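You operate a simulated robot arm through the tools that you are given. There is no shell and no other tool.

Carry out the task below with a simulated robot arm. There is one attempt and no reset: what you move stays moved.

## Task
Put things in order on the dining table top. At the end: the grey peg stands where the clear glass bottle (marked "RICE") stood; the orange stands on top of the bagel; the clear glass bottle from the dining table top stands on top of the muffin; the red apple is on the grey coaster; whatever was shut is shut again. Leave all else as you found it, and nothing knocked over.

Only the result counts: the job must be done as asked and must still hold three seconds after the hand-in. Knocking over, shifting, dropping, spilling or breaking anything else fails it.

## Robot
A 7-joint arm with a two-finger parallel gripper, fixed in place. Base frame: the origin is on the floor under the middle of its stand, x ahead of it, y to its left, z up; the work surface is at about z = 0.75. Units: m, degrees, N and s.
With the tool pointing down near the work surface it reaches from about 0.3 to 0.68 m from the base axis. Its first joint turns from -66.0 to 66.0 degrees. Payload 1.57 kg.
The tool frame sits at the grasp point between the pads (the TCP): z along the fingers, y along the line on which they close. The tips reach 0.03 m beyond it. The gripper opens to 0.11 m. The fingers are 0.024 m wide and 0.012 m thick; the gripper's body (0.048 by 0.112 m) begins 0.078 m behind the TCP.
Orientation is that of the tool frame in the base frame, as [roll, pitch, yaw] about the fixed x, y, z axes, in that order (R = Rz(yaw) Ry(pitch) Rx(roll)). With the fingers straight down and closing along the base's y, the tool's x points along the base's -x, its y along +y and its z along -z.

## Interface
- The arm moves only by the tool servo_tool. Its argument "rows" is a list that holds one entry, the list of rows, each a list of 6 numbers: the shift along the tool's x, y, z in m, then the turn, a rotation vector about the tool's x, y, z in degrees. In form: [[[tx, ty, tz, ax, ay, az], ...]]. A call has 1 to 20 rows; each row shifts and turns the commanded pose from where the row before left it, along the tool's axes as they then stand. "claw" is the opening, from 0 (shut) to 1 (fully open), set as the call begins (left out, the last holds). A row lasts 0.2 s, in which the tool goes at most 0.05 m and 8.6 degrees; a call with a longer step from one row to the next is refused whole, and so is a gripper value outside its range. Where a pose cannot be reached the arm comes as near as it can. A force on the tool above 40 N (or 10 N above the force at the start of the call, whichever is more), or a blocked arm, ends the call early, and 0.2 s more pass. The fingers move at their own pace (about 0.108 m/s each) and stop on an object; they squeeze with about 36 N. The grip force told is the motor's: it shows also when the fingers shut on nothing. Time passes only in rows, and 0.2 s behind the last, so rows that do not move let the fingers close. It gives the time, the measured TCP pose, the force on the tool (base axes), the opening and the grip force at its end, in the units of the frame above (readings bear some noise), with the torque about the TCP (base axes, N m) and any sound that the robot's microphone picked up, and new pictures: "views" is both (left out), scene, wrist or none.
- Cameras (640 x 400 px; columns grow to the right, rows downward): "scene" is fixed at [0.1548, -0.3889, 1.3987]; the picture's right is [0.84, -0.54, 0.00], its down [-0.33, -0.52, -0.79] and it looks along [0.42, 0.66, -0.62] (base axes); focal length 333 px, centre (320, 200). "wrist" rides on the gripper at [0.07, 0.016, -0.141] in the tool frame; the picture's right is [-0.23, 0.97, 0.00], its down [-0.86, -0.20, -0.48] and it looks along [-0.47, -0.11, 0.88] (tool axes); focal length 222 px, centre (320, 200). There is no depth. A picture from a camera that has moved, and an enlarged one, comes with that camera's place and axes in the base frame and with its lens.
- zoom(camera, box): a new picture of the part [left, top, right, bottom] of that camera's present view, enlarged. The clock stands still meanwhile.
- job_done(): hands the job in; it is judged then, once.

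Nothing tells you positions but the pictures and the camera data. Unless the task says otherwise, let go and move clear before handing in.

The tools are called after "Request:" as a command line: name --argument value ..., lists and objects as JSON in quotes. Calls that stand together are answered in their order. servo_tool: Moves the arm, as the interface text tells. Its arguments: {"type":"object","properties":{"rows":{"type":"array"},"claw":{"type":"number"},"views":{"type":"string","enum":["both","scene","wrist","none"]}},"required":["rows"]} The other tools are called the same way: zoom (camera, box) takes an enlarged picture of a part of a camera's view; job_done () hands the job in.

At the start:

```text
clock: 0.0
eef_pos: [0.3887, 0.1746, 1.1409]
tcp_rot: [180.0, 0.0, 180.0]
ft_force: [0.9, -0.4, -0.7]
torque: [0.0, -0.01, 0.01]
gripper_width: 0.1101
grasp_force: 0.0
```

scene: 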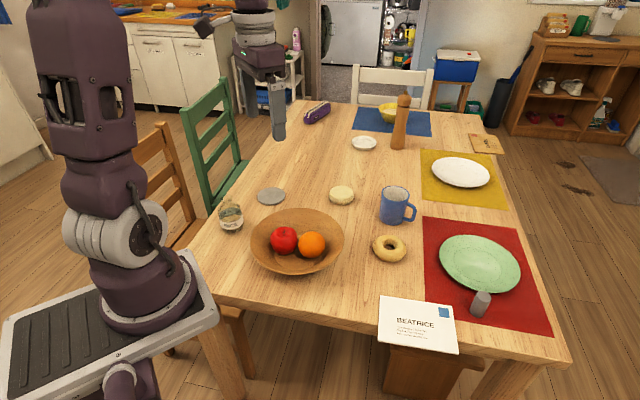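
wrist: 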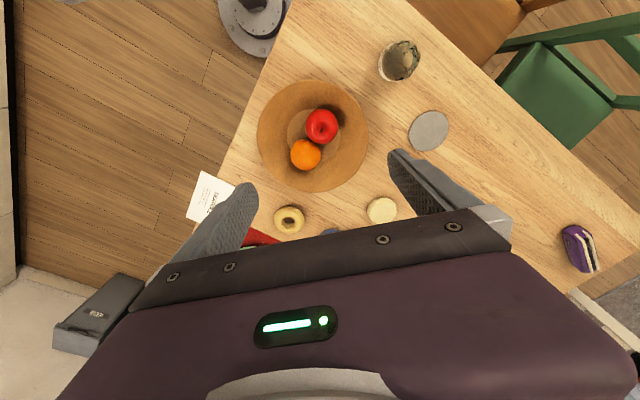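

I see a dining table with a bowl holding a red apple and an orange, a small glass jar (probably the RICE bottle), a grey coaster, a muffin or bun, a bagel, a mug, and a grey peg by the green plate. I'll zoom in before moving anything.

Request:
zoom --camera "scene" --box '[200, 160, 360, 290]'

Request:
zoom --camera "scene" --box '[360, 170, 560, 360]'

Request:
zoom --camera "scene" --box '[290, 80, 520, 220]'

Request:
zoom --camera "wrist" --box '[220, 20, 480, 240]'

```text
3.08 times, centred on (280, 225) of scene
camera zoom: at [0.1548, -0.3889, 1.3987], right [0.84, -0.54, 0.0], down [-0.33, -0.52, -0.79], along [0.42, 0.66, -0.62], focal length 1025 px, centre (443, 123)
```

zoom: 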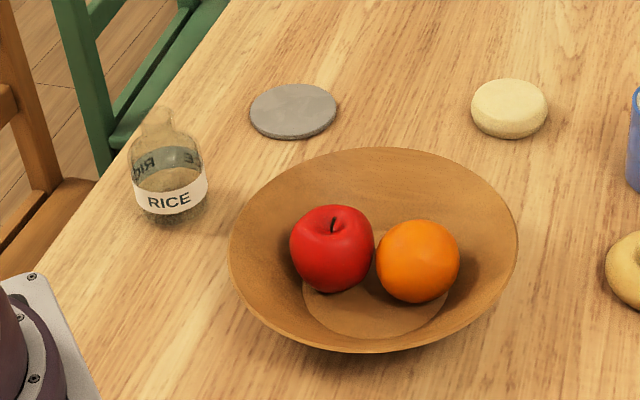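

```text
2.11 times, centred on (460, 265) of scene
camera zoom: at [0.1548, -0.3889, 1.3987], right [0.84, -0.54, 0.0], down [-0.33, -0.52, -0.79], along [0.42, 0.66, -0.62], focal length 701 px, centre (25, 63)
```

zoom: 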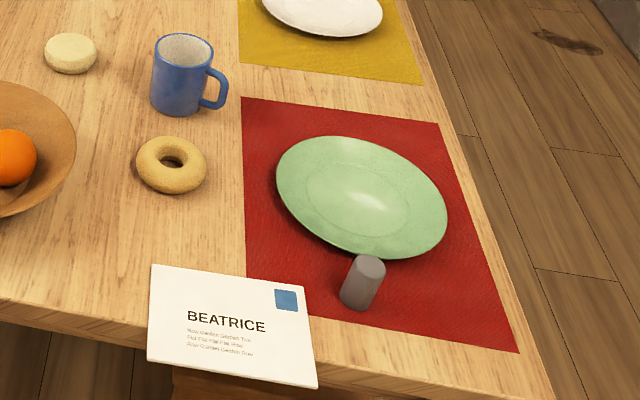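

```text
2.78 times, centred on (405, 150) of scene
camera zoom: at [0.1548, -0.3889, 1.3987], right [0.84, -0.54, 0.0], down [-0.33, -0.52, -0.79], along [0.42, 0.66, -0.62], focal length 927 px, centre (84, 339)
```

zoom: 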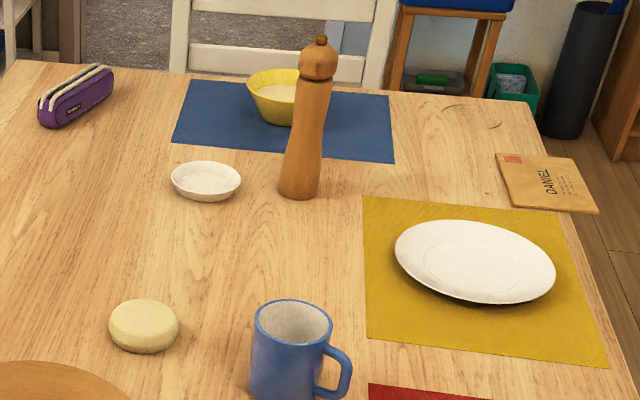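

```text
1.82 times, centred on (350, 130) of wrist
camera zoom: at [0.3188, 0.1895, 1.2829], right [0.23, 0.97, 0.0], down [0.86, -0.2, 0.48], along [0.47, -0.11, -0.88], focal length 404 px, centre (266, 327)
```

zoom: 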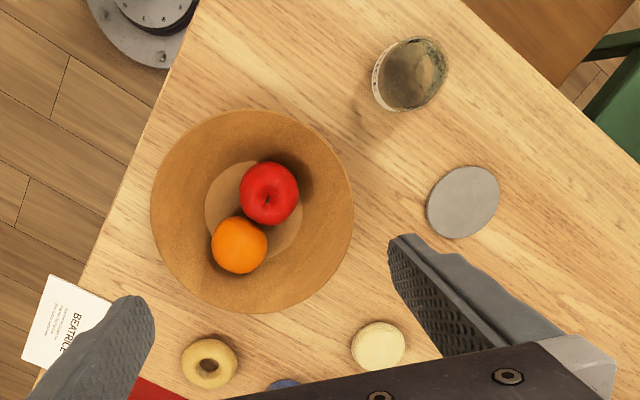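

The pale round thing is likely the muffin, at about (0.66, 0.28). I place the bottle near (0.32, 0.335), the peg near (0.675, -0.22), the coaster near (0.48, 0.40) and the bagel near (0.63, 0.02). I'll move over the bottle first for a closer look.

Request:
servo_tool --rows '[[[0.0148, 0.0258, 0.0235, 0, 0, 0], [0.0148, 0.0258, 0.0235, 0, 0, 0], [0.0148, 0.0258, 0.0235, 0, 0, 0], [0.0148, 0.0258, 0.0235, 0, 0, 0], [0.0148, 0.0258, 0.0235, 0, 0, 0], [0.0148, 0.0258, 0.0235, 0, 0, 0], [0, 0, 0, 0, 0, 0]]]' --claw 1

```text
clock: 1.6
eef_pos: [0.2987, 0.3305, 0.9992]
tcp_rot: [-179.9, 0.0, 180.0]
ft_force: [0.4, 0.2, -0.1]
torque: [0.01, 0.02, -0.01]
gripper_width: 0.11
grasp_force: 0.0
camera wrist: at [0.2292, 0.345, 1.1417], right [0.23, 0.97, 0.0], down [0.86, -0.2, 0.48], along [0.47, -0.11, -0.88], focal length 222 px, centre (320, 200)
```

scene: 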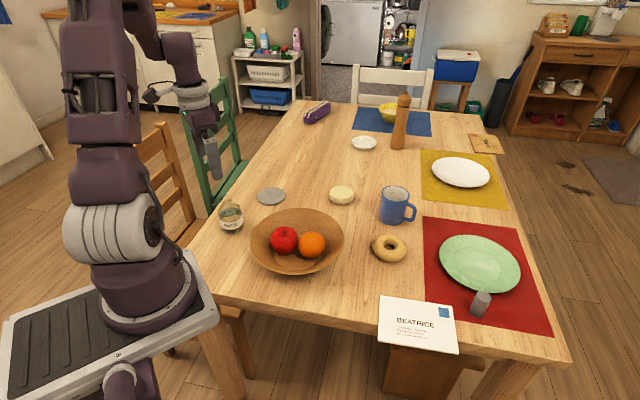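
wrist: 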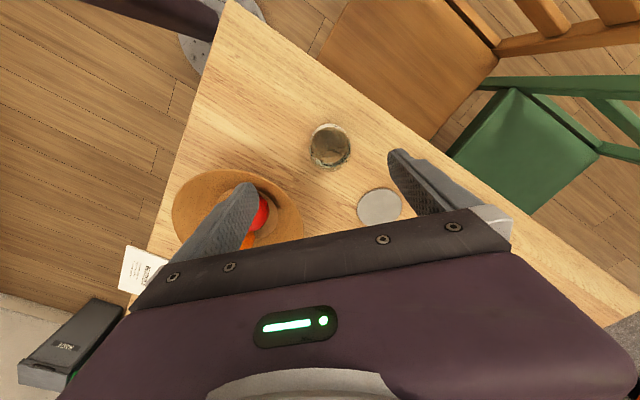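

Request:
zoom --camera "wrist" --box '[280, 100, 420, 230]'

Request:
zoom --camera "scene" --box '[205, 180, 265, 245]'

Request:
zoom --camera "scene" --box '[310, 170, 420, 280]'

```text
3.08 times, centred on (350, 165) of wrist
camera zoom: at [0.2292, 0.345, 1.1417], right [0.23, 0.97, 0.0], down [0.86, -0.2, 0.48], along [0.47, -0.11, -0.88], focal length 684 px, centre (228, 308)
```

zoom: 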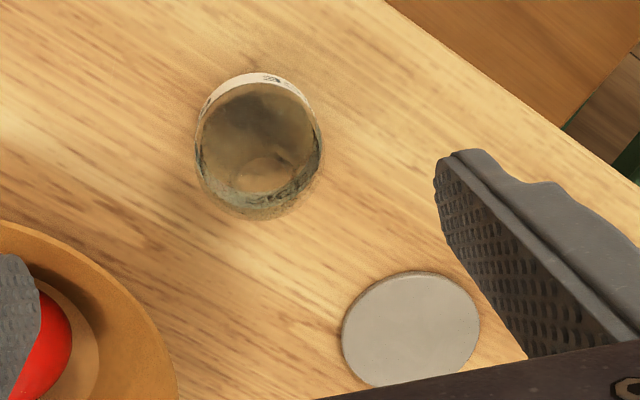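

```text
6.15 times, centred on (235, 212) of scene
camera zoom: at [0.1548, -0.3889, 1.3987], right [0.84, -0.54, 0.0], down [-0.33, -0.52, -0.79], along [0.42, 0.66, -0.62], focal length 2049 px, centre (843, 123)
```

zoom: 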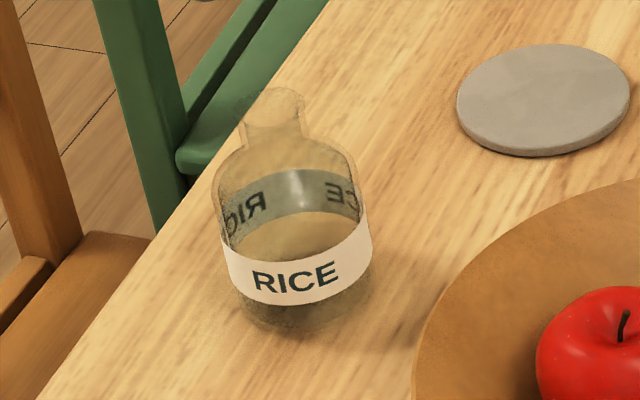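

```text
3.64 times, centred on (365, 225) of scene
camera zoom: at [0.1548, -0.3889, 1.3987], right [0.84, -0.54, 0.0], down [-0.33, -0.52, -0.79], along [0.42, 0.66, -0.62], focal length 1211 px, centre (156, 109)
```

zoom: 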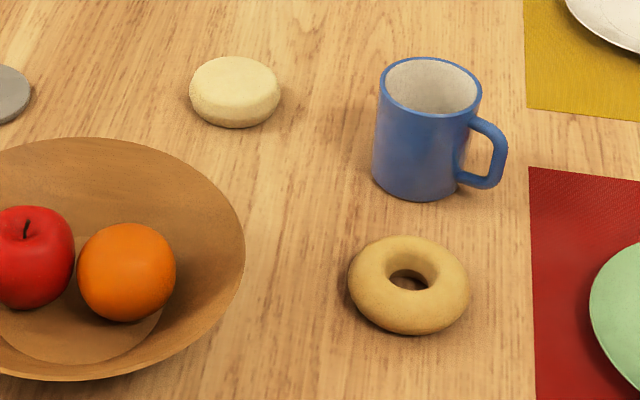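

The bottle is near (0.325, 0.335), with a body about 0.07 m wide and roughly 0.107 m tall. The muffin is about 0.72 m out, beyond the vertical-tool reach, so I'll test a tilted tool pose near it in free air and look at it closely.

Request:
servo_tool --rows '[[[-0.0402, -0.0129, 0, 0, 0, 0], [-0.0402, -0.0129, 0, 0, 0, 0], [-0.0402, -0.0129, 0, 0, 0, 0], [-0.0402, -0.0129, 0, 0, 0, 0], [-0.0402, -0.0129, 0, 0, 0, 0], [-0.0402, -0.0129, 0, 0, 0, 0], [-0.0402, -0.0129, 0, 0, 0, 0], [0, 0, 0, 0, 0, -7.5667], [0, 0, 0, 0, 0, -7.5667], [0, 0, 0, 0, 0, -7.5667], [0, 0, 0, 0, -7.5, 0], [0, 0, 0, 0, -7.5, 0], [0, 0, 0, 0, -7.5, 0], [0, 0, 0, 0, -7.5, 0], [0, 0, 0, 0, 0, 0]]]' --claw 1

```text
clock: 4.8
eef_pos: [0.5812, 0.2389, 0.999]
tcp_rot: [-180.0, 30.1, -157.3]
ft_force: [-0.5, -0.7, 0.4]
torque: [0.02, 0.01, -0.01]
gripper_width: 0.1101
grasp_force: 0.0
camera wrist: at [0.4539, 0.2022, 1.088], right [-0.19, 0.97, 0.11], down [0.54, 0.01, 0.84], along [0.82, 0.23, -0.53], focal length 222 px, centre (320, 200)
```

scene: 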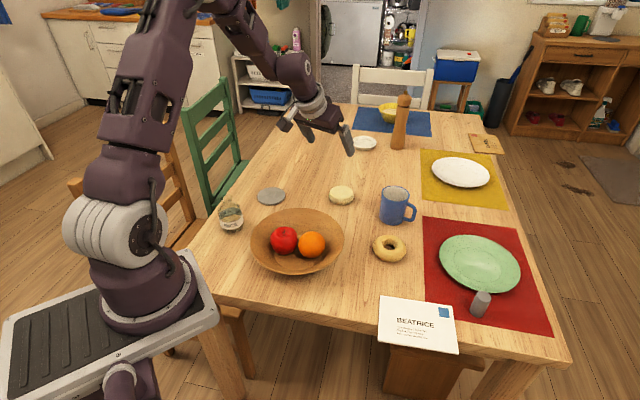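
wrist: 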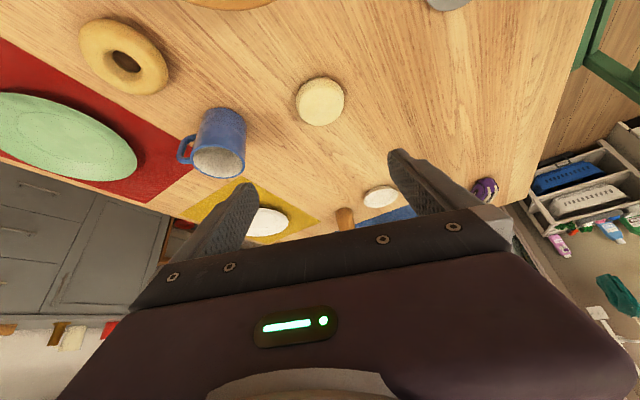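

Request:
zoom --camera "wrist" --box '[270, 60, 370, 140]'

Request:
zoom --camera "scene" --box '[315, 175, 365, 215]'

Request:
zoom --camera "wrist" --box '[70, 0, 270, 120]'

```text
5.00 times, centred on (320, 100) of wrist
camera zoom: at [0.4539, 0.2022, 1.088], right [-0.19, 0.97, 0.11], down [0.54, 0.01, 0.84], along [0.82, 0.23, -0.53], focal length 1111 px, centre (320, 700)
```

zoom: 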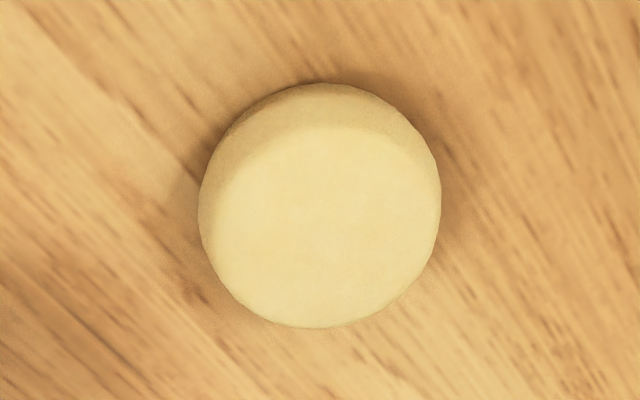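

```text
10.00 times, centred on (340, 195) of scene
camera zoom: at [0.1548, -0.3889, 1.3987], right [0.84, -0.54, 0.0], down [-0.33, -0.52, -0.79], along [0.42, 0.66, -0.62], focal length 3330 px, centre (120, 250)
```

zoom: 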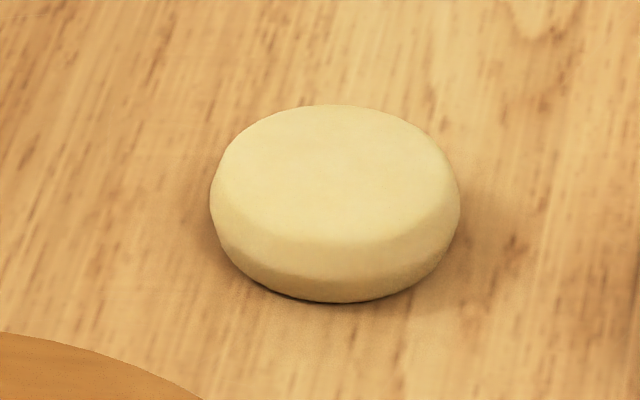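

```text
3.20 times, centred on (170, 60) of wrist
camera zoom: at [0.4539, 0.2022, 1.088], right [-0.19, 0.97, 0.11], down [0.54, 0.01, 0.84], along [0.82, 0.23, -0.53], focal length 711 px, centre (800, 648)
```

zoom: 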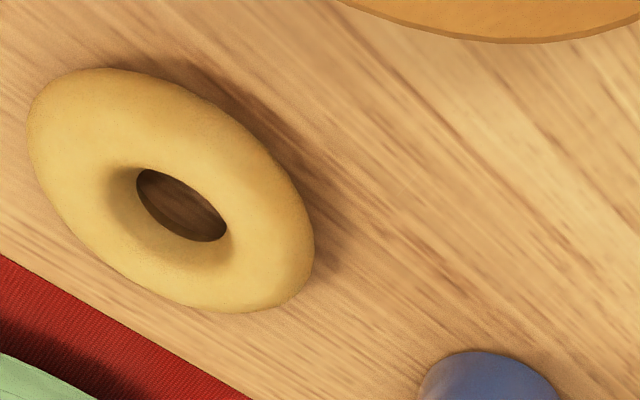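

The views agree on the muffin near (0.670, 0.283), about 0.077 m wide, the bagel near (0.640, 0.022) and the coaster near (0.483, 0.411). The table top looks to be at about z = 0.74–0.75. I'll check that the 30° tilted tool reaches above the muffin while the gripper is still empty.

Request:
servo_tool --rows '[[[-0.0012, 0.0013, 0.0374, 0, 0, 0], [-0.0012, 0.0013, 0.0374, 0, 0, 0], [-0.0012, 0.0013, 0.0374, 0, 0, 0], [-0.0012, 0.0013, 0.0374, 0, 0, 0], [-0.0012, 0.0013, 0.0374, 0, 0, 0], [0, 0, 0, 0, 0, 0]]]'

```text
clock: 6.2
eef_pos: [0.6688, 0.2826, 0.84]
tcp_rot: [180.0, 30.0, -157.3]
ft_force: [0.7, -0.5, 0.0]
torque: [-0.01, -0.01, -0.01]
gripper_width: 0.11
grasp_force: 0.0
camera wrist: at [0.5413, 0.2462, 0.9289], right [-0.2, 0.97, 0.11], down [0.54, 0.01, 0.84], along [0.82, 0.23, -0.53], focal length 222 px, centre (320, 200)
```

scene: 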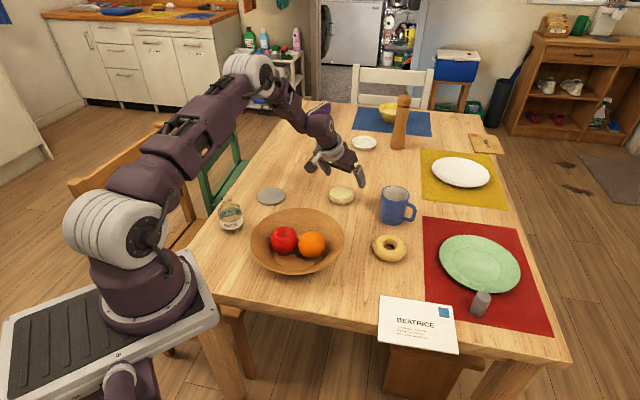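
wrist: 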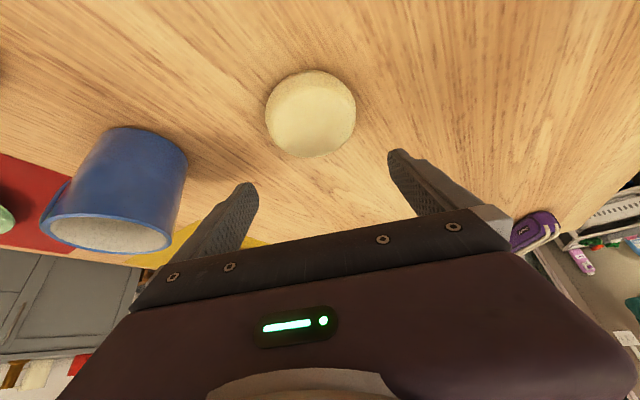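

Request:
zoom --camera "wrist" --box '[250, 60, 370, 170]'

```text
3.64 times, centred on (310, 115) of wrist
camera zoom: at [0.5413, 0.2462, 0.9289], right [-0.2, 0.97, 0.11], down [0.54, 0.01, 0.84], along [0.82, 0.23, -0.53], focal length 808 px, centre (356, 509)
```

zoom: 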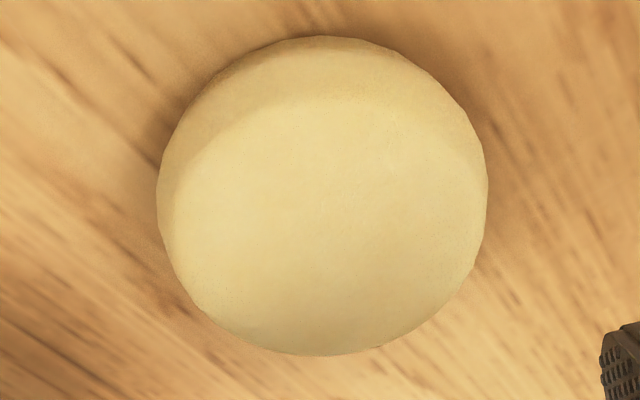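

The pose above the muffin is reachable. Next I'll look at the peg with the wrist camera and check the reach there, raising the tool first.

Request:
servo_tool --rows '[[[-0.025, 0, -0.0433, 0, 0, 0], [-0.025, 0, -0.0433, 0, 0, 0], [-0.025, 0, -0.0433, 0, 0, 0], [0.02332, -0.03755, -0.01462, 0, 0, 0], [0.02332, -0.03755, -0.01462, 0, 0, 0], [0.02332, -0.03755, -0.01462, 0, 0, 0], [0.02332, -0.03755, -0.01462, 0, 0, 0], [0.02332, -0.03755, -0.01462, 0, 0, 0], [0.02332, -0.03755, -0.01462, 0, 0, 0], [0.02332, -0.03755, -0.01462, 0, 0, 0], [0.02332, -0.03755, -0.01462, 0, 0, 0], [0.02332, -0.03755, -0.01462, 0, 0, 0], [0.02332, -0.03755, -0.01462, 0, 0, 0], [0, 0, 0, 4.07, 0, 7.05], [0, 0, 0, 4.07, 0, 7.05], [0, 0, 0, 4.07, 0, 7.05], [0, 0, 0, 4.07, 0, 7.05], [0, 0, 0, 4.07, 0, 7.05], [0, 0, 0, 0, 0, 0]]]'

```text
clock: 10.2
eef_pos: [0.5616, -0.1678, 1.0004]
tcp_rot: [-180.0, 30.0, 162.0]
ft_force: [-0.1, -0.7, -0.3]
torque: [-0.01, -0.01, -0.03]
gripper_width: 0.1101
grasp_force: 0.2
camera wrist: at [0.4416, -0.1136, 1.0893], right [0.49, 0.86, 0.11], down [0.41, -0.35, 0.84], along [0.77, -0.36, -0.53], focal length 222 px, centre (320, 200)
```

scene: 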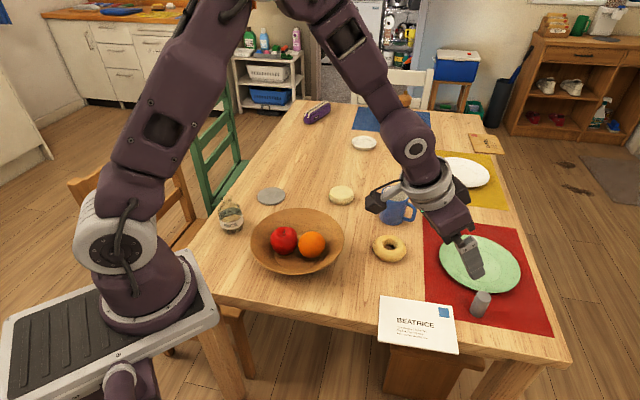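
wrist: 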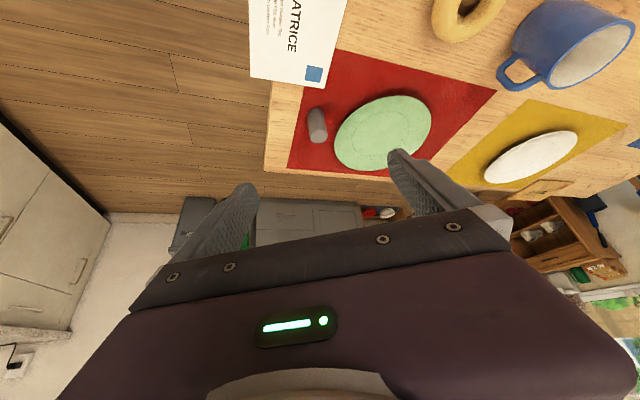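

Request:
zoom --camera "wrist" --box '[280, 80, 440, 180]'

Request:
zoom --camera "scene" --box '[440, 270, 520, 330]'

```text
4.00 times, centred on (360, 130) of wrist
camera zoom: at [0.4416, -0.1136, 1.0893], right [0.49, 0.86, 0.11], down [0.41, -0.35, 0.84], along [0.77, -0.36, -0.53], focal length 888 px, centre (160, 480)
```

zoom: 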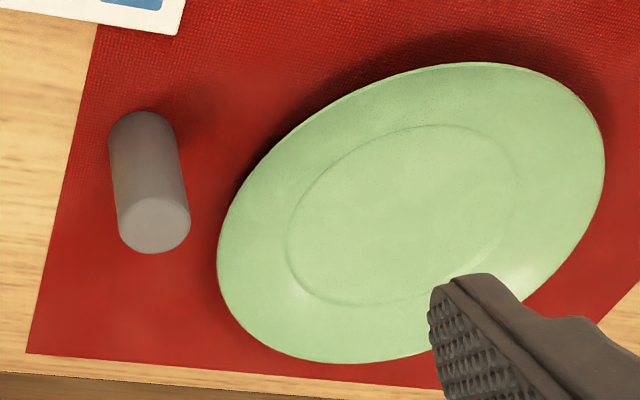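

```text
6.67 times, centred on (480, 300) of scene
camera zoom: at [0.1548, -0.3889, 1.3987], right [0.84, -0.54, 0.0], down [-0.33, -0.52, -0.79], along [0.42, 0.66, -0.62], focal length 2220 px, centre (-747, -467)
```

zoom: 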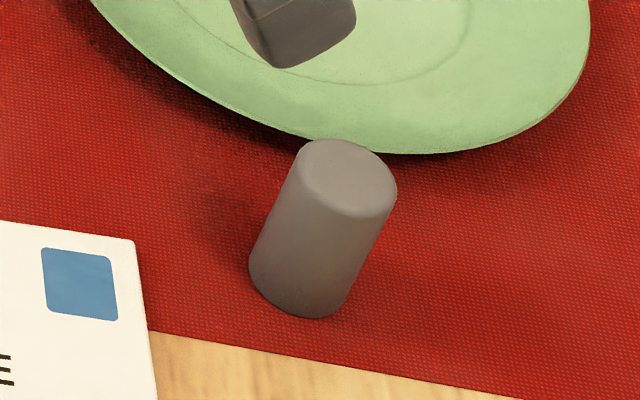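

The peg stands near (0.684, -0.217), about 0.031 m wide and 0.055 m tall. The plate rim is close on its far side. Now I'll swing back over the bowl to the bottle, keeping high, with the tool tilted 25° outward.

Request:
servo_tool --rows '[[[0, 0, 0, 0, 5, 0], [0.01315, 0.0401, -0.0016, -1.69, 0, -3.625], [0.01315, 0.0393, -0.0016, -1.69, 0, -3.625], [0.01315, 0.0385, -0.0016, -1.69, 0, -3.625], [0.01315, 0.0377, -0.0016, -1.69, 0, -3.625], [0.01315, 0.0369, -0.0016, -1.69, 0, -3.625], [0.01315, 0.0361, -0.0016, -1.69, 0, -3.625], [0.01315, 0.0353, -0.0016, -1.69, 0, -3.625], [0.01315, 0.0345, -0.0016, -1.69, 0, -3.625], [0.01315, 0.0337, -0.0016, -1.69, 0, -3.625], [0.01315, 0.0329, -0.0016, -1.69, 0, -3.625], [0.01315, 0.0321, -0.0016, -1.69, 0, -3.625], [0.01315, 0.0313, -0.0016, -1.69, 0, -3.625], [0.01315, 0.0305, -0.0016, -1.69, 0, -3.625], [0.01315, 0.0297, -0.0016, -1.69, 0, -3.625], [0.01315, 0.0289, -0.0016, -1.69, 0, -3.625], [0.01315, 0.0281, -0.0016, -1.69, 0, -3.625], [0, 0, 0, 0, 0, 0]]]' --claw 1

```text
clock: 14.0
eef_pos: [0.2833, 0.3008, 0.9341]
tcp_rot: [-179.9, 24.9, -134.0]
ft_force: [0.4, -0.1, 0.0]
torque: [-0.01, -0.01, 0.0]
gripper_width: 0.1101
grasp_force: 0.1
camera wrist: at [0.1862, 0.2232, 1.0342], right [-0.56, 0.82, 0.1], down [0.54, 0.27, 0.8], along [0.63, 0.5, -0.6], focal length 222 px, centre (320, 200)
```

scene: 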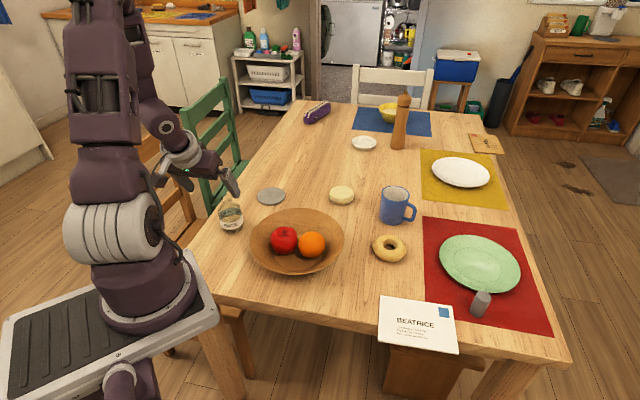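
wrist: 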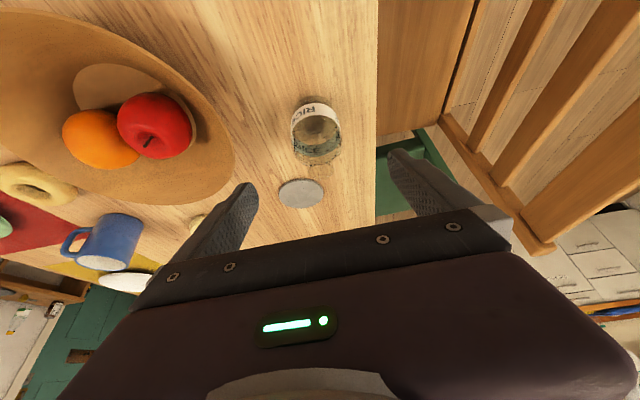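

Request:
zoom --camera "wrist" --box '[260, 80, 380, 190]'

```text
3.64 times, centred on (320, 135) of wrist
camera zoom: at [0.1862, 0.2232, 1.0342], right [-0.56, 0.82, 0.1], down [0.54, 0.27, 0.8], along [0.63, 0.5, -0.6], focal length 808 px, centre (320, 436)
```

zoom: 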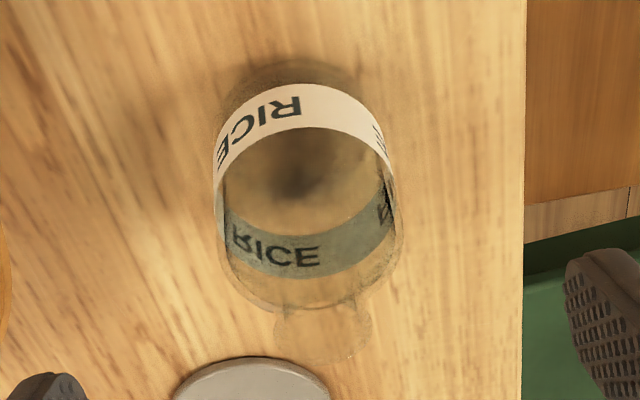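

The bottle axis is about 5 mm to the tool's -y side of my approach axis. I'll correct for that and go down halfway with the claw open, then check the picture.

Request:
servo_tool --rows '[[[0.0023, -0.0025, 0.02, 0, 0, 0], [0.0023, -0.0025, 0.02, 0, 0, 0], [0, 0, 0.02, 0, 0, 0], [0, 0, 0.02, 0, 0, 0], [0, 0, 0, 0, 0, 0]]]' --claw 1

Request:
zoom --camera "wrist" --box '[220, 60, 440, 220]'

Request:
zoom --camera "scene" --box '[170, 150, 300, 250]'

```text
clock: 15.2
eef_pos: [0.3092, 0.3188, 0.8596]
tcp_rot: [180.0, 24.9, -134.0]
ft_force: [0.3, 0.1, 0.5]
torque: [0.03, 0.0, 0.0]
gripper_width: 0.1102
grasp_force: 0.0
camera wrist: at [0.2115, 0.2416, 0.9592], right [-0.56, 0.82, 0.1], down [0.54, 0.27, 0.8], along [0.63, 0.5, -0.6], focal length 222 px, centre (320, 200)
```

scene: 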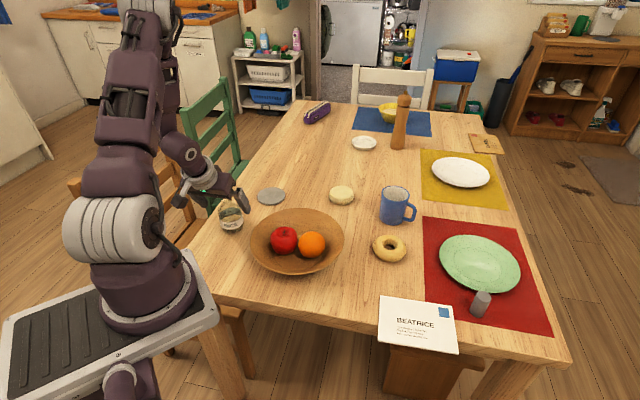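
wrist: 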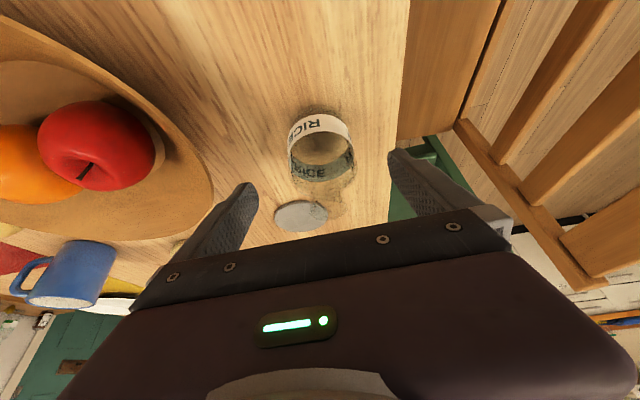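

```text
2.50 times, centred on (330, 140) of wrist
camera zoom: at [0.2115, 0.2416, 0.9592], right [-0.56, 0.82, 0.1], down [0.54, 0.27, 0.8], along [0.63, 0.5, -0.6], focal length 555 px, centre (295, 350)
```

zoom: 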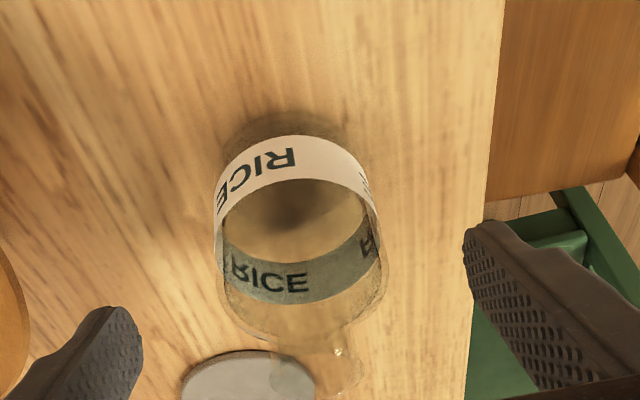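

```text
4.00 times, centred on (235, 200) of scene
camera zoom: at [0.1548, -0.3889, 1.3987], right [0.84, -0.54, 0.0], down [-0.33, -0.52, -0.79], along [0.42, 0.66, -0.62], focal length 1332 px, centre (660, 200)
```

zoom: 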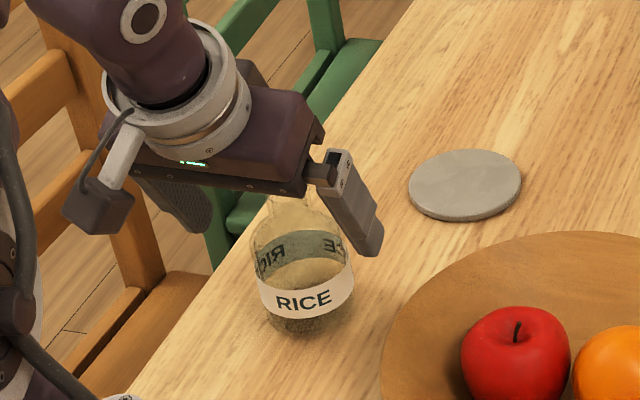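

The alignment looks good, so I'll go down to grasp height around the bottle's body.

Request:
servo_tool --rows '[[[0.00085, 0.0004, 0.0188, 0, 0, 0], [0.00085, 0.0004, 0.0188, 0, 0, 0], [0.00085, 0.0004, 0.0188, 0, 0, 0], [0.00085, 0.0004, 0.0188, 0, 0, 0], [0, 0, 0, 0, 0, 0]]]' --claw 1

Request:
zoom --camera "wrist" --box '[200, 80, 440, 260]'

Request:
zoom --camera "scene" --box '[170, 150, 300, 250]'

```text
clock: 16.4
eef_pos: [0.3275, 0.3404, 0.7898]
tcp_rot: [-180.0, 25.1, -134.0]
ft_force: [-0.1, 0.1, 0.5]
torque: [0.01, 0.0, -0.02]
gripper_width: 0.1099
grasp_force: 0.0
camera wrist: at [0.2299, 0.2629, 0.8899], right [-0.56, 0.82, 0.1], down [0.54, 0.27, 0.8], along [0.63, 0.49, -0.6], focal length 222 px, centre (320, 200)
```

scene: 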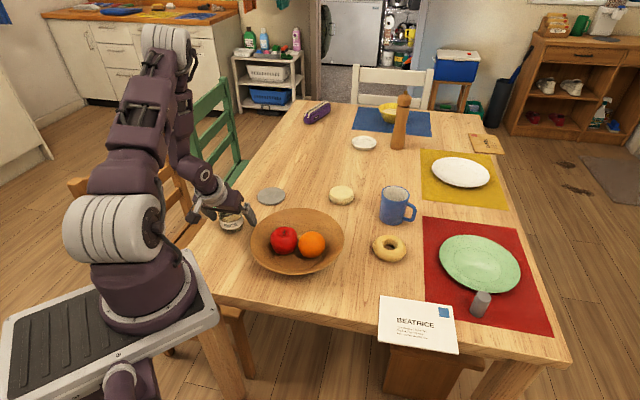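
wrist: 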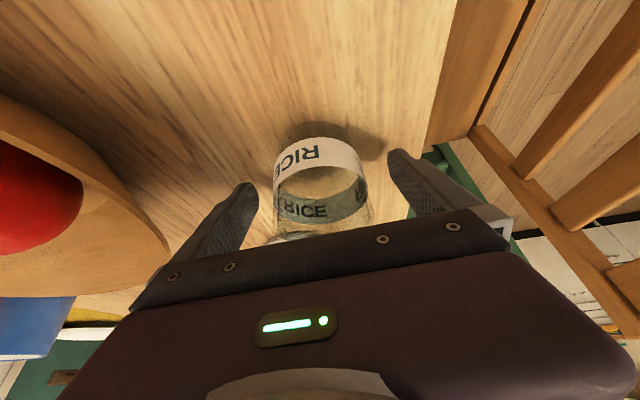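

```text
2.22 times, centred on (320, 170) of wrist
camera zoom: at [0.2299, 0.2629, 0.8899], right [-0.56, 0.82, 0.1], down [0.54, 0.27, 0.8], along [0.63, 0.49, -0.6], focal length 494 px, centre (320, 267)
```

zoom: 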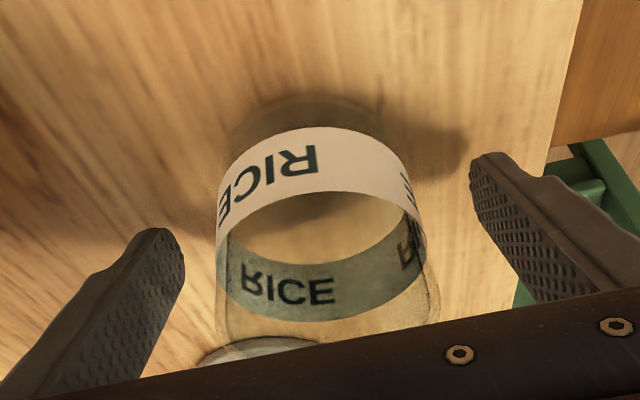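

```text
4.00 times, centred on (235, 200) of scene
camera zoom: at [0.1548, -0.3889, 1.3987], right [0.84, -0.54, 0.0], down [-0.33, -0.52, -0.79], along [0.42, 0.66, -0.62], focal length 1332 px, centre (660, 200)
```

zoom: 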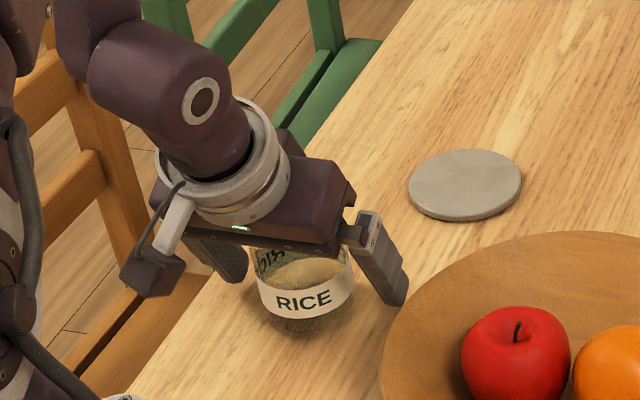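

The bottle is centred between the fingers. I'll close on it without moving the arm.

Request:
servo_tool --rows '[[[0, 0, 0, 0, 0, 0], [0, 0, 0, 0, 0, 0], [0, 0, 0, 0, 0, 0], [0, 0, 0, 0, 0, 0]]]' --claw 0.5

Request:
zoom --camera "wrist" --box '[200, 80, 440, 260]'

```text
clock: 17.4
eef_pos: [0.3269, 0.3421, 0.7889]
tcp_rot: [180.0, 25.0, -134.0]
ft_force: [0.1, 0.2, 0.9]
torque: [0.0, -0.01, -0.02]
gripper_width: 0.063
grasp_force: 36.3
camera wrist: at [0.2298, 0.2629, 0.8901], right [-0.56, 0.82, 0.1], down [0.54, 0.27, 0.8], along [0.63, 0.49, -0.6], focal length 222 px, centre (320, 200)
```

scene: 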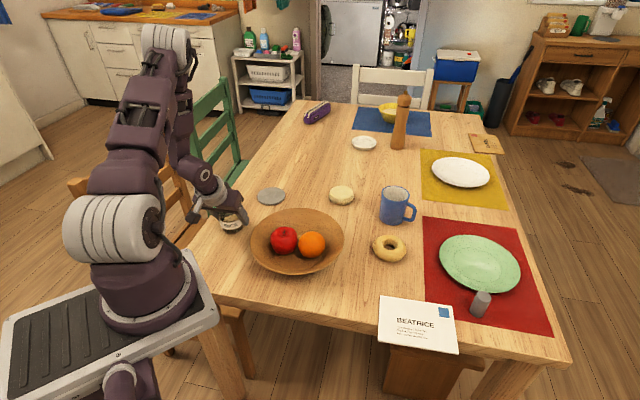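
wrist: 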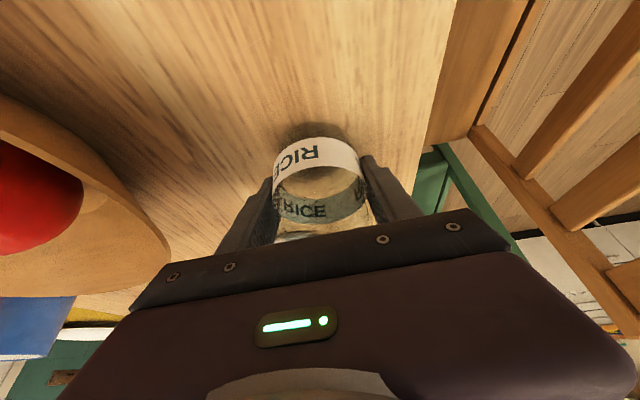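

```text
2.22 times, centred on (320, 170) of wrist
camera zoom: at [0.2298, 0.2629, 0.8901], right [-0.56, 0.82, 0.1], down [0.54, 0.27, 0.8], along [0.63, 0.49, -0.6], focal length 494 px, centre (320, 267)
```

zoom: 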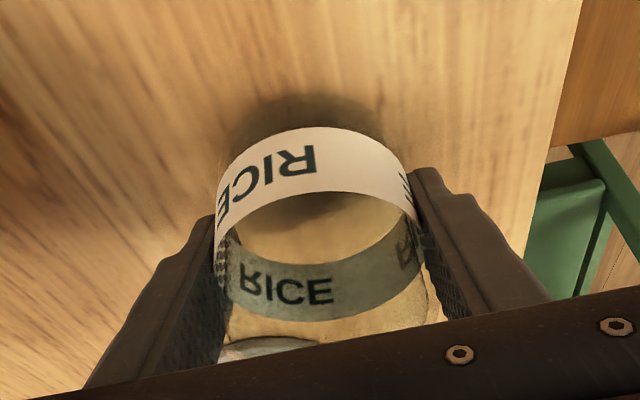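

The grip is firm at 0.063 m wide with 36 N. The bottle's original spot is therefore about (0.327, 0.341). I'll lift it straight up.

Request:
servo_tool --rows '[[[-0.0042, 0, -0.0091, 0, 0, 0], [-0.0085, 0, -0.0181, 0, 0, 0], [-0.0127, 0, -0.0272, 0, 0, 0], [-0.0127, 0, -0.0272, 0, 0, 0], [-0.0127, 0, -0.0272, 0, 0, 0], [0, 0, 0, 0, 0, 0]]]' --claw 0.4

```text
clock: 18.8
eef_pos: [0.3271, 0.3426, 0.9112]
tcp_rot: [179.9, 24.9, -133.9]
ft_force: [0.3, 0.5, -2.5]
torque: [0.03, -0.01, 0.01]
gripper_width: 0.0635
grasp_force: 35.7
camera wrist: at [0.2298, 0.2636, 1.0112], right [-0.56, 0.82, 0.1], down [0.54, 0.27, 0.8], along [0.63, 0.5, -0.6], focal length 222 px, centre (320, 200)
```

scene: 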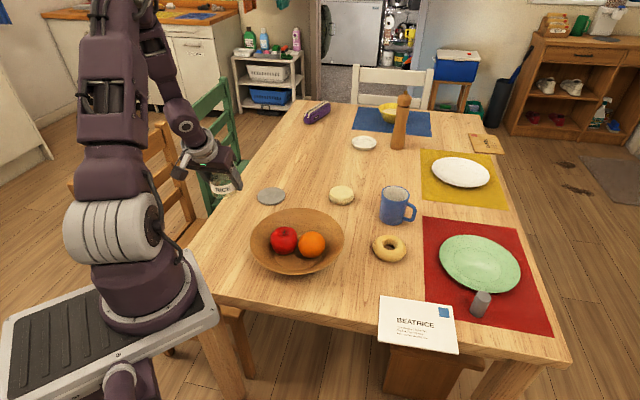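
wrist: 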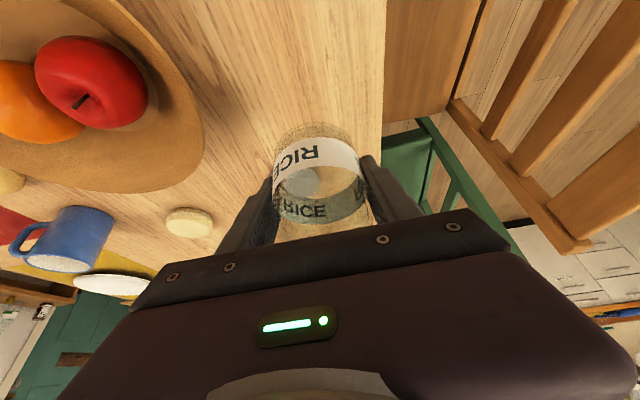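

The bottle is held upright. I'll turn and carry it to above the muffin, stopping with plenty of clearance.

Request:
servo_tool --rows '[[[0, 0, 0, 2.462, 0, 5.279], [0, 0, 0, 2.462, 0, 5.279], [0, 0, 0, 2.462, 0, 5.279], [0, 0, 0, 2.462, 0, 5.279], [-0.02279, -0.01693, 0.01364, 0, 0, 0], [-0.02279, -0.01693, 0.01364, 0, 0, 0], [-0.02279, -0.01693, 0.01364, 0, 0, 0], [-0.02279, -0.01693, 0.01364, 0, 0, 0], [-0.02279, -0.01693, 0.01364, 0, 0, 0], [-0.02279, -0.01693, 0.01364, 0, 0, 0], [-0.02279, -0.01693, 0.01364, 0, 0, 0], [-0.02279, -0.01693, 0.01364, 0, 0, 0], [-0.02279, -0.01693, 0.01364, 0, 0, 0], [-0.02279, -0.01693, 0.01364, 0, 0, 0], [-0.02279, -0.01693, 0.01364, 0, 0, 0], [0, 0, 0, 0, 0, 0]]]' --claw 0.4

Request:
zoom --camera "wrist" --box '[200, 50, 440, 250]'

Request:
zoom --camera "scene" --box '[290, 130, 410, 220]'

```text
clock: 22.2
eef_pos: [0.667, 0.2809, 0.8801]
tcp_rot: [-180.0, 25.0, -157.4]
ft_force: [-0.7, -0.3, -2.0]
torque: [0.02, -0.04, 0.02]
gripper_width: 0.0633
grasp_force: 35.8
camera wrist: at [0.5477, 0.2483, 0.9807], right [-0.19, 0.98, 0.1], down [0.61, 0.04, 0.79], along [0.77, 0.21, -0.6], focal length 222 px, centre (320, 200)
```

scene: 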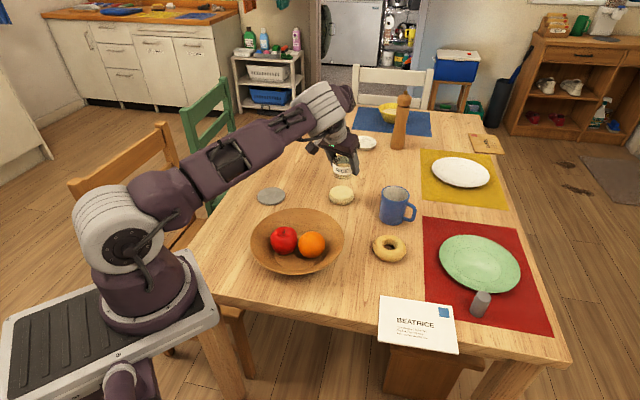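
wrist: 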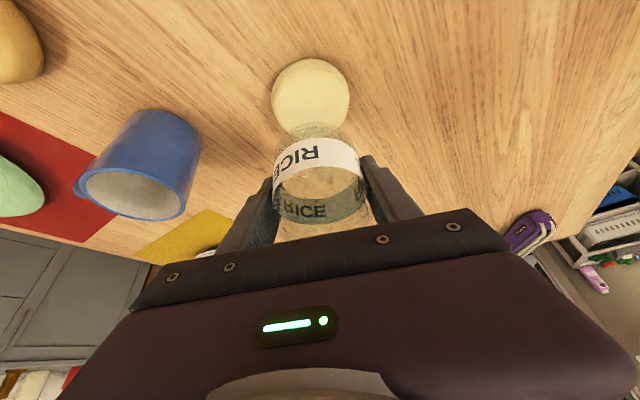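

```text
2.00 times, centred on (320, 150) of wrist
camera zoom: at [0.5477, 0.2483, 0.9807], right [-0.19, 0.98, 0.1], down [0.61, 0.04, 0.79], along [0.77, 0.21, -0.6], focal length 444 px, centre (320, 300)
```

zoom: 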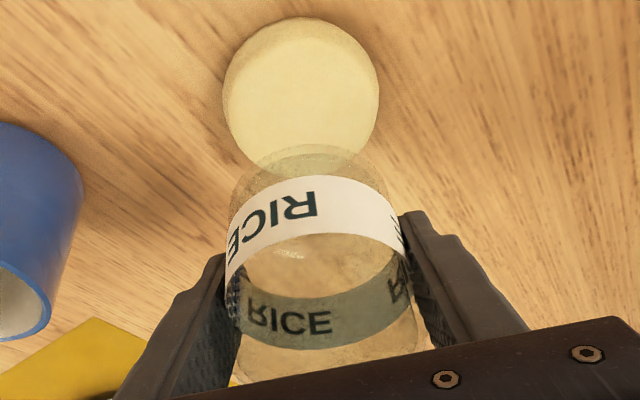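

```text
4.44 times, centred on (350, 175) of scene
camera zoom: at [0.1548, -0.3889, 1.3987], right [0.84, -0.54, 0.0], down [-0.33, -0.52, -0.79], along [0.42, 0.66, -0.62], focal length 1480 px, centre (187, 311)
```

zoom: 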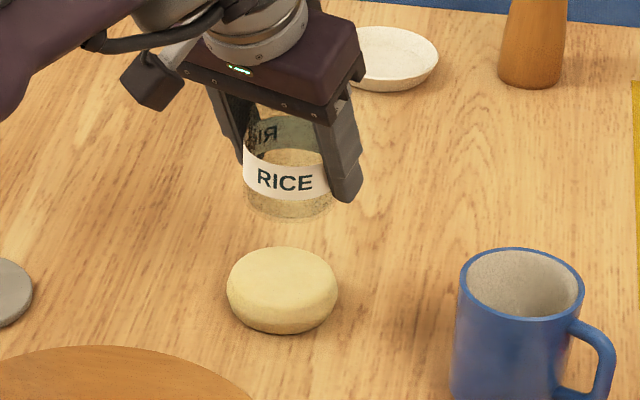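

The bottle is directly above the muffin within a few millimetres. I'll lower it most of the way, then creep down until it touches.

Request:
servo_tool --rows '[[[0.0055, 0.0005, 0.0118, 0, 0, 0], [0.0055, 0.0005, 0.0118, 0, 0, 0], [0.0055, 0.0005, 0.0118, 0, 0, 0], [0.0055, 0.0005, 0.0118, 0, 0, 0], [0, 0, 0, 0, 0, 0]]]' --claw 0.4

Request:
zoom --camera "wrist" --box '[200, 50, 440, 250]'

Request:
zoom --camera "scene" --box '[310, 150, 390, 220]'

```text
clock: 23.4
eef_pos: [0.6654, 0.2829, 0.8285]
tcp_rot: [-180.0, 25.0, -157.2]
ft_force: [0.5, -0.2, -2.6]
torque: [-0.04, -0.03, -0.01]
gripper_width: 0.0629
grasp_force: 35.9
camera wrist: at [0.5462, 0.2498, 0.9288], right [-0.19, 0.98, 0.1], down [0.61, 0.04, 0.8], along [0.77, 0.21, -0.6], focal length 222 px, centre (320, 200)
```

scene: 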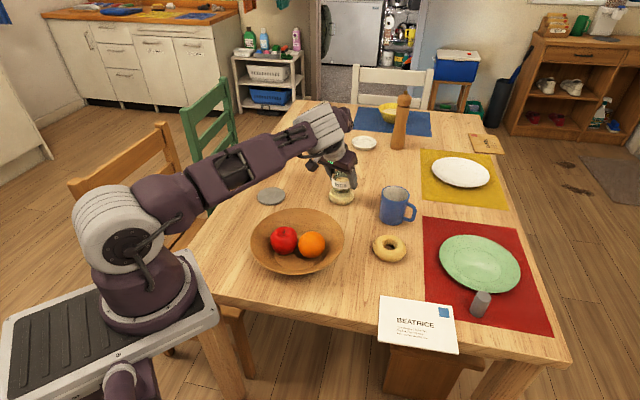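
wrist: 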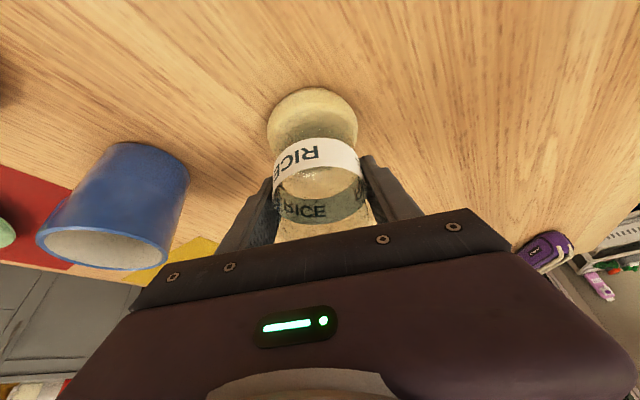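

```text
2.00 times, centred on (320, 150) of wrist
camera zoom: at [0.5462, 0.2498, 0.9288], right [-0.19, 0.98, 0.1], down [0.61, 0.04, 0.8], along [0.77, 0.21, -0.6], focal length 444 px, centre (320, 300)
```

zoom: 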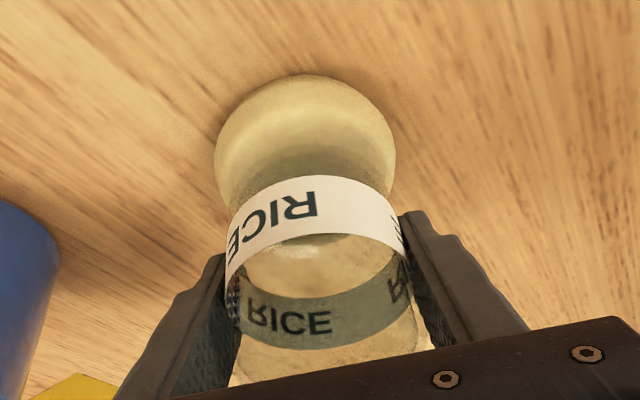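

```text
5.71 times, centred on (350, 185) of scene
camera zoom: at [0.1549, -0.3889, 1.3987], right [0.84, -0.54, 0.0], down [-0.33, -0.52, -0.79], along [0.42, 0.66, -0.62], focal length 1903 px, centre (149, 286)
```

zoom: 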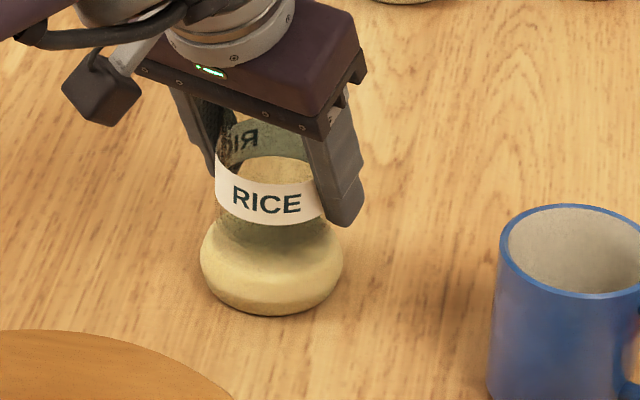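

Request:
servo_tool --rows '[[[0.00127, 0, 0.00272, 0, 0, 0], [0.00127, 0, 0.00272, 0, 0, 0], [0.00127, 0, 0.00272, 0, 0, 0], [0, 0, 0, 0, 0, 0]]]' --claw 0.4 --views "none"

```text
clock: 24.4
eef_pos: [0.6666, 0.2832, 0.8193]
tcp_rot: [-180.0, 25.0, -157.4]
ft_force: [0.4, 1.2, -2.5]
torque: [0.0, -0.01, 0.01]
gripper_width: 0.0631
grasp_force: 35.9
```

Request:
servo_tool --rows '[[[0.00085, 0, 0.00181, 0, 0, 0], [0.00085, 0, 0.00181, 0, 0, 0], [0, 0, 0, 0, 0, 0]]]' --claw 0.4 --views "wrist"

Request:
zoom --camera "scene" --box '[310, 150, 390, 220]'

```text
clock: 25.2
eef_pos: [0.6663, 0.2838, 0.8188]
tcp_rot: [179.8, 25.4, -157.4]
ft_force: [-2.7, -2.7, 30.5]
torque: [-0.09, 0.21, 0.13]
gripper_width: 0.063
grasp_force: 35.5
camera wrist: at [0.5466, 0.2501, 0.9177], right [-0.19, 0.98, 0.1], down [0.6, 0.03, 0.8], along [0.78, 0.21, -0.59], focal length 222 px, centre (320, 200)
```

wrist: 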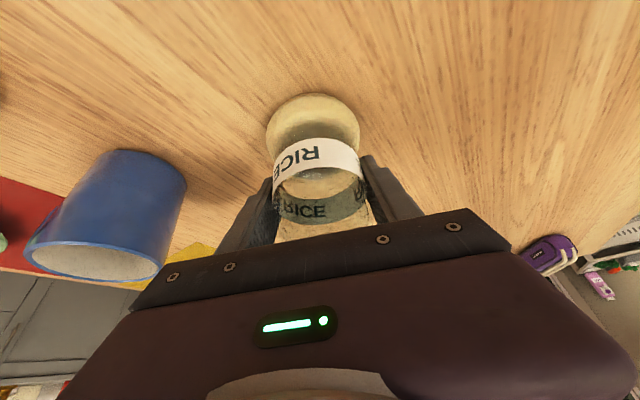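

```text
5.71 times, centred on (350, 185) of scene
camera zoom: at [0.1541, -0.3892, 1.3987], right [0.84, -0.54, 0.0], down [-0.33, -0.52, -0.79], along [0.42, 0.66, -0.61], focal length 1903 px, centre (149, 286)
```

zoom: 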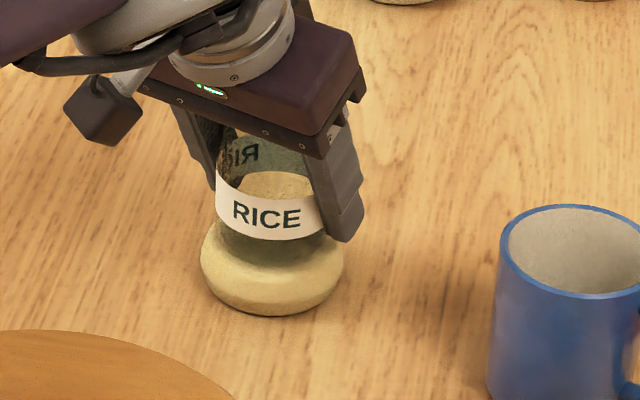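

It touched the muffin, with about 33 N of pressing force. I'll ease up slightly to relieve the pressure before letting go.

Request:
servo_tool --rows '[[[-0.00106, 0, -0.00227, 0, 0, 0], [0, 0, 0, 0, 0, 0]]]' --claw 0.4 --views "none"

```text
clock: 25.8
eef_pos: [0.6654, 0.284, 0.8182]
tcp_rot: [-179.9, 25.2, -157.5]
ft_force: [7.3, 2.3, 14.4]
torque: [0.28, -0.53, -0.03]
gripper_width: 0.0633
grasp_force: 36.4
```

Request:
servo_tool --rows '[[[-0.00063, 0, -0.00136, 0, 0, 0], [0, 0, 0, 0, 0, 0]]]' --claw 0.4 --views "none"

```text
clock: 26.4
eef_pos: [0.6659, 0.2834, 0.8194]
tcp_rot: [-180.0, 24.8, -157.3]
ft_force: [0.5, 0.9, 6.2]
torque: [0.11, -0.2, 0.01]
gripper_width: 0.063
grasp_force: 36.1
```

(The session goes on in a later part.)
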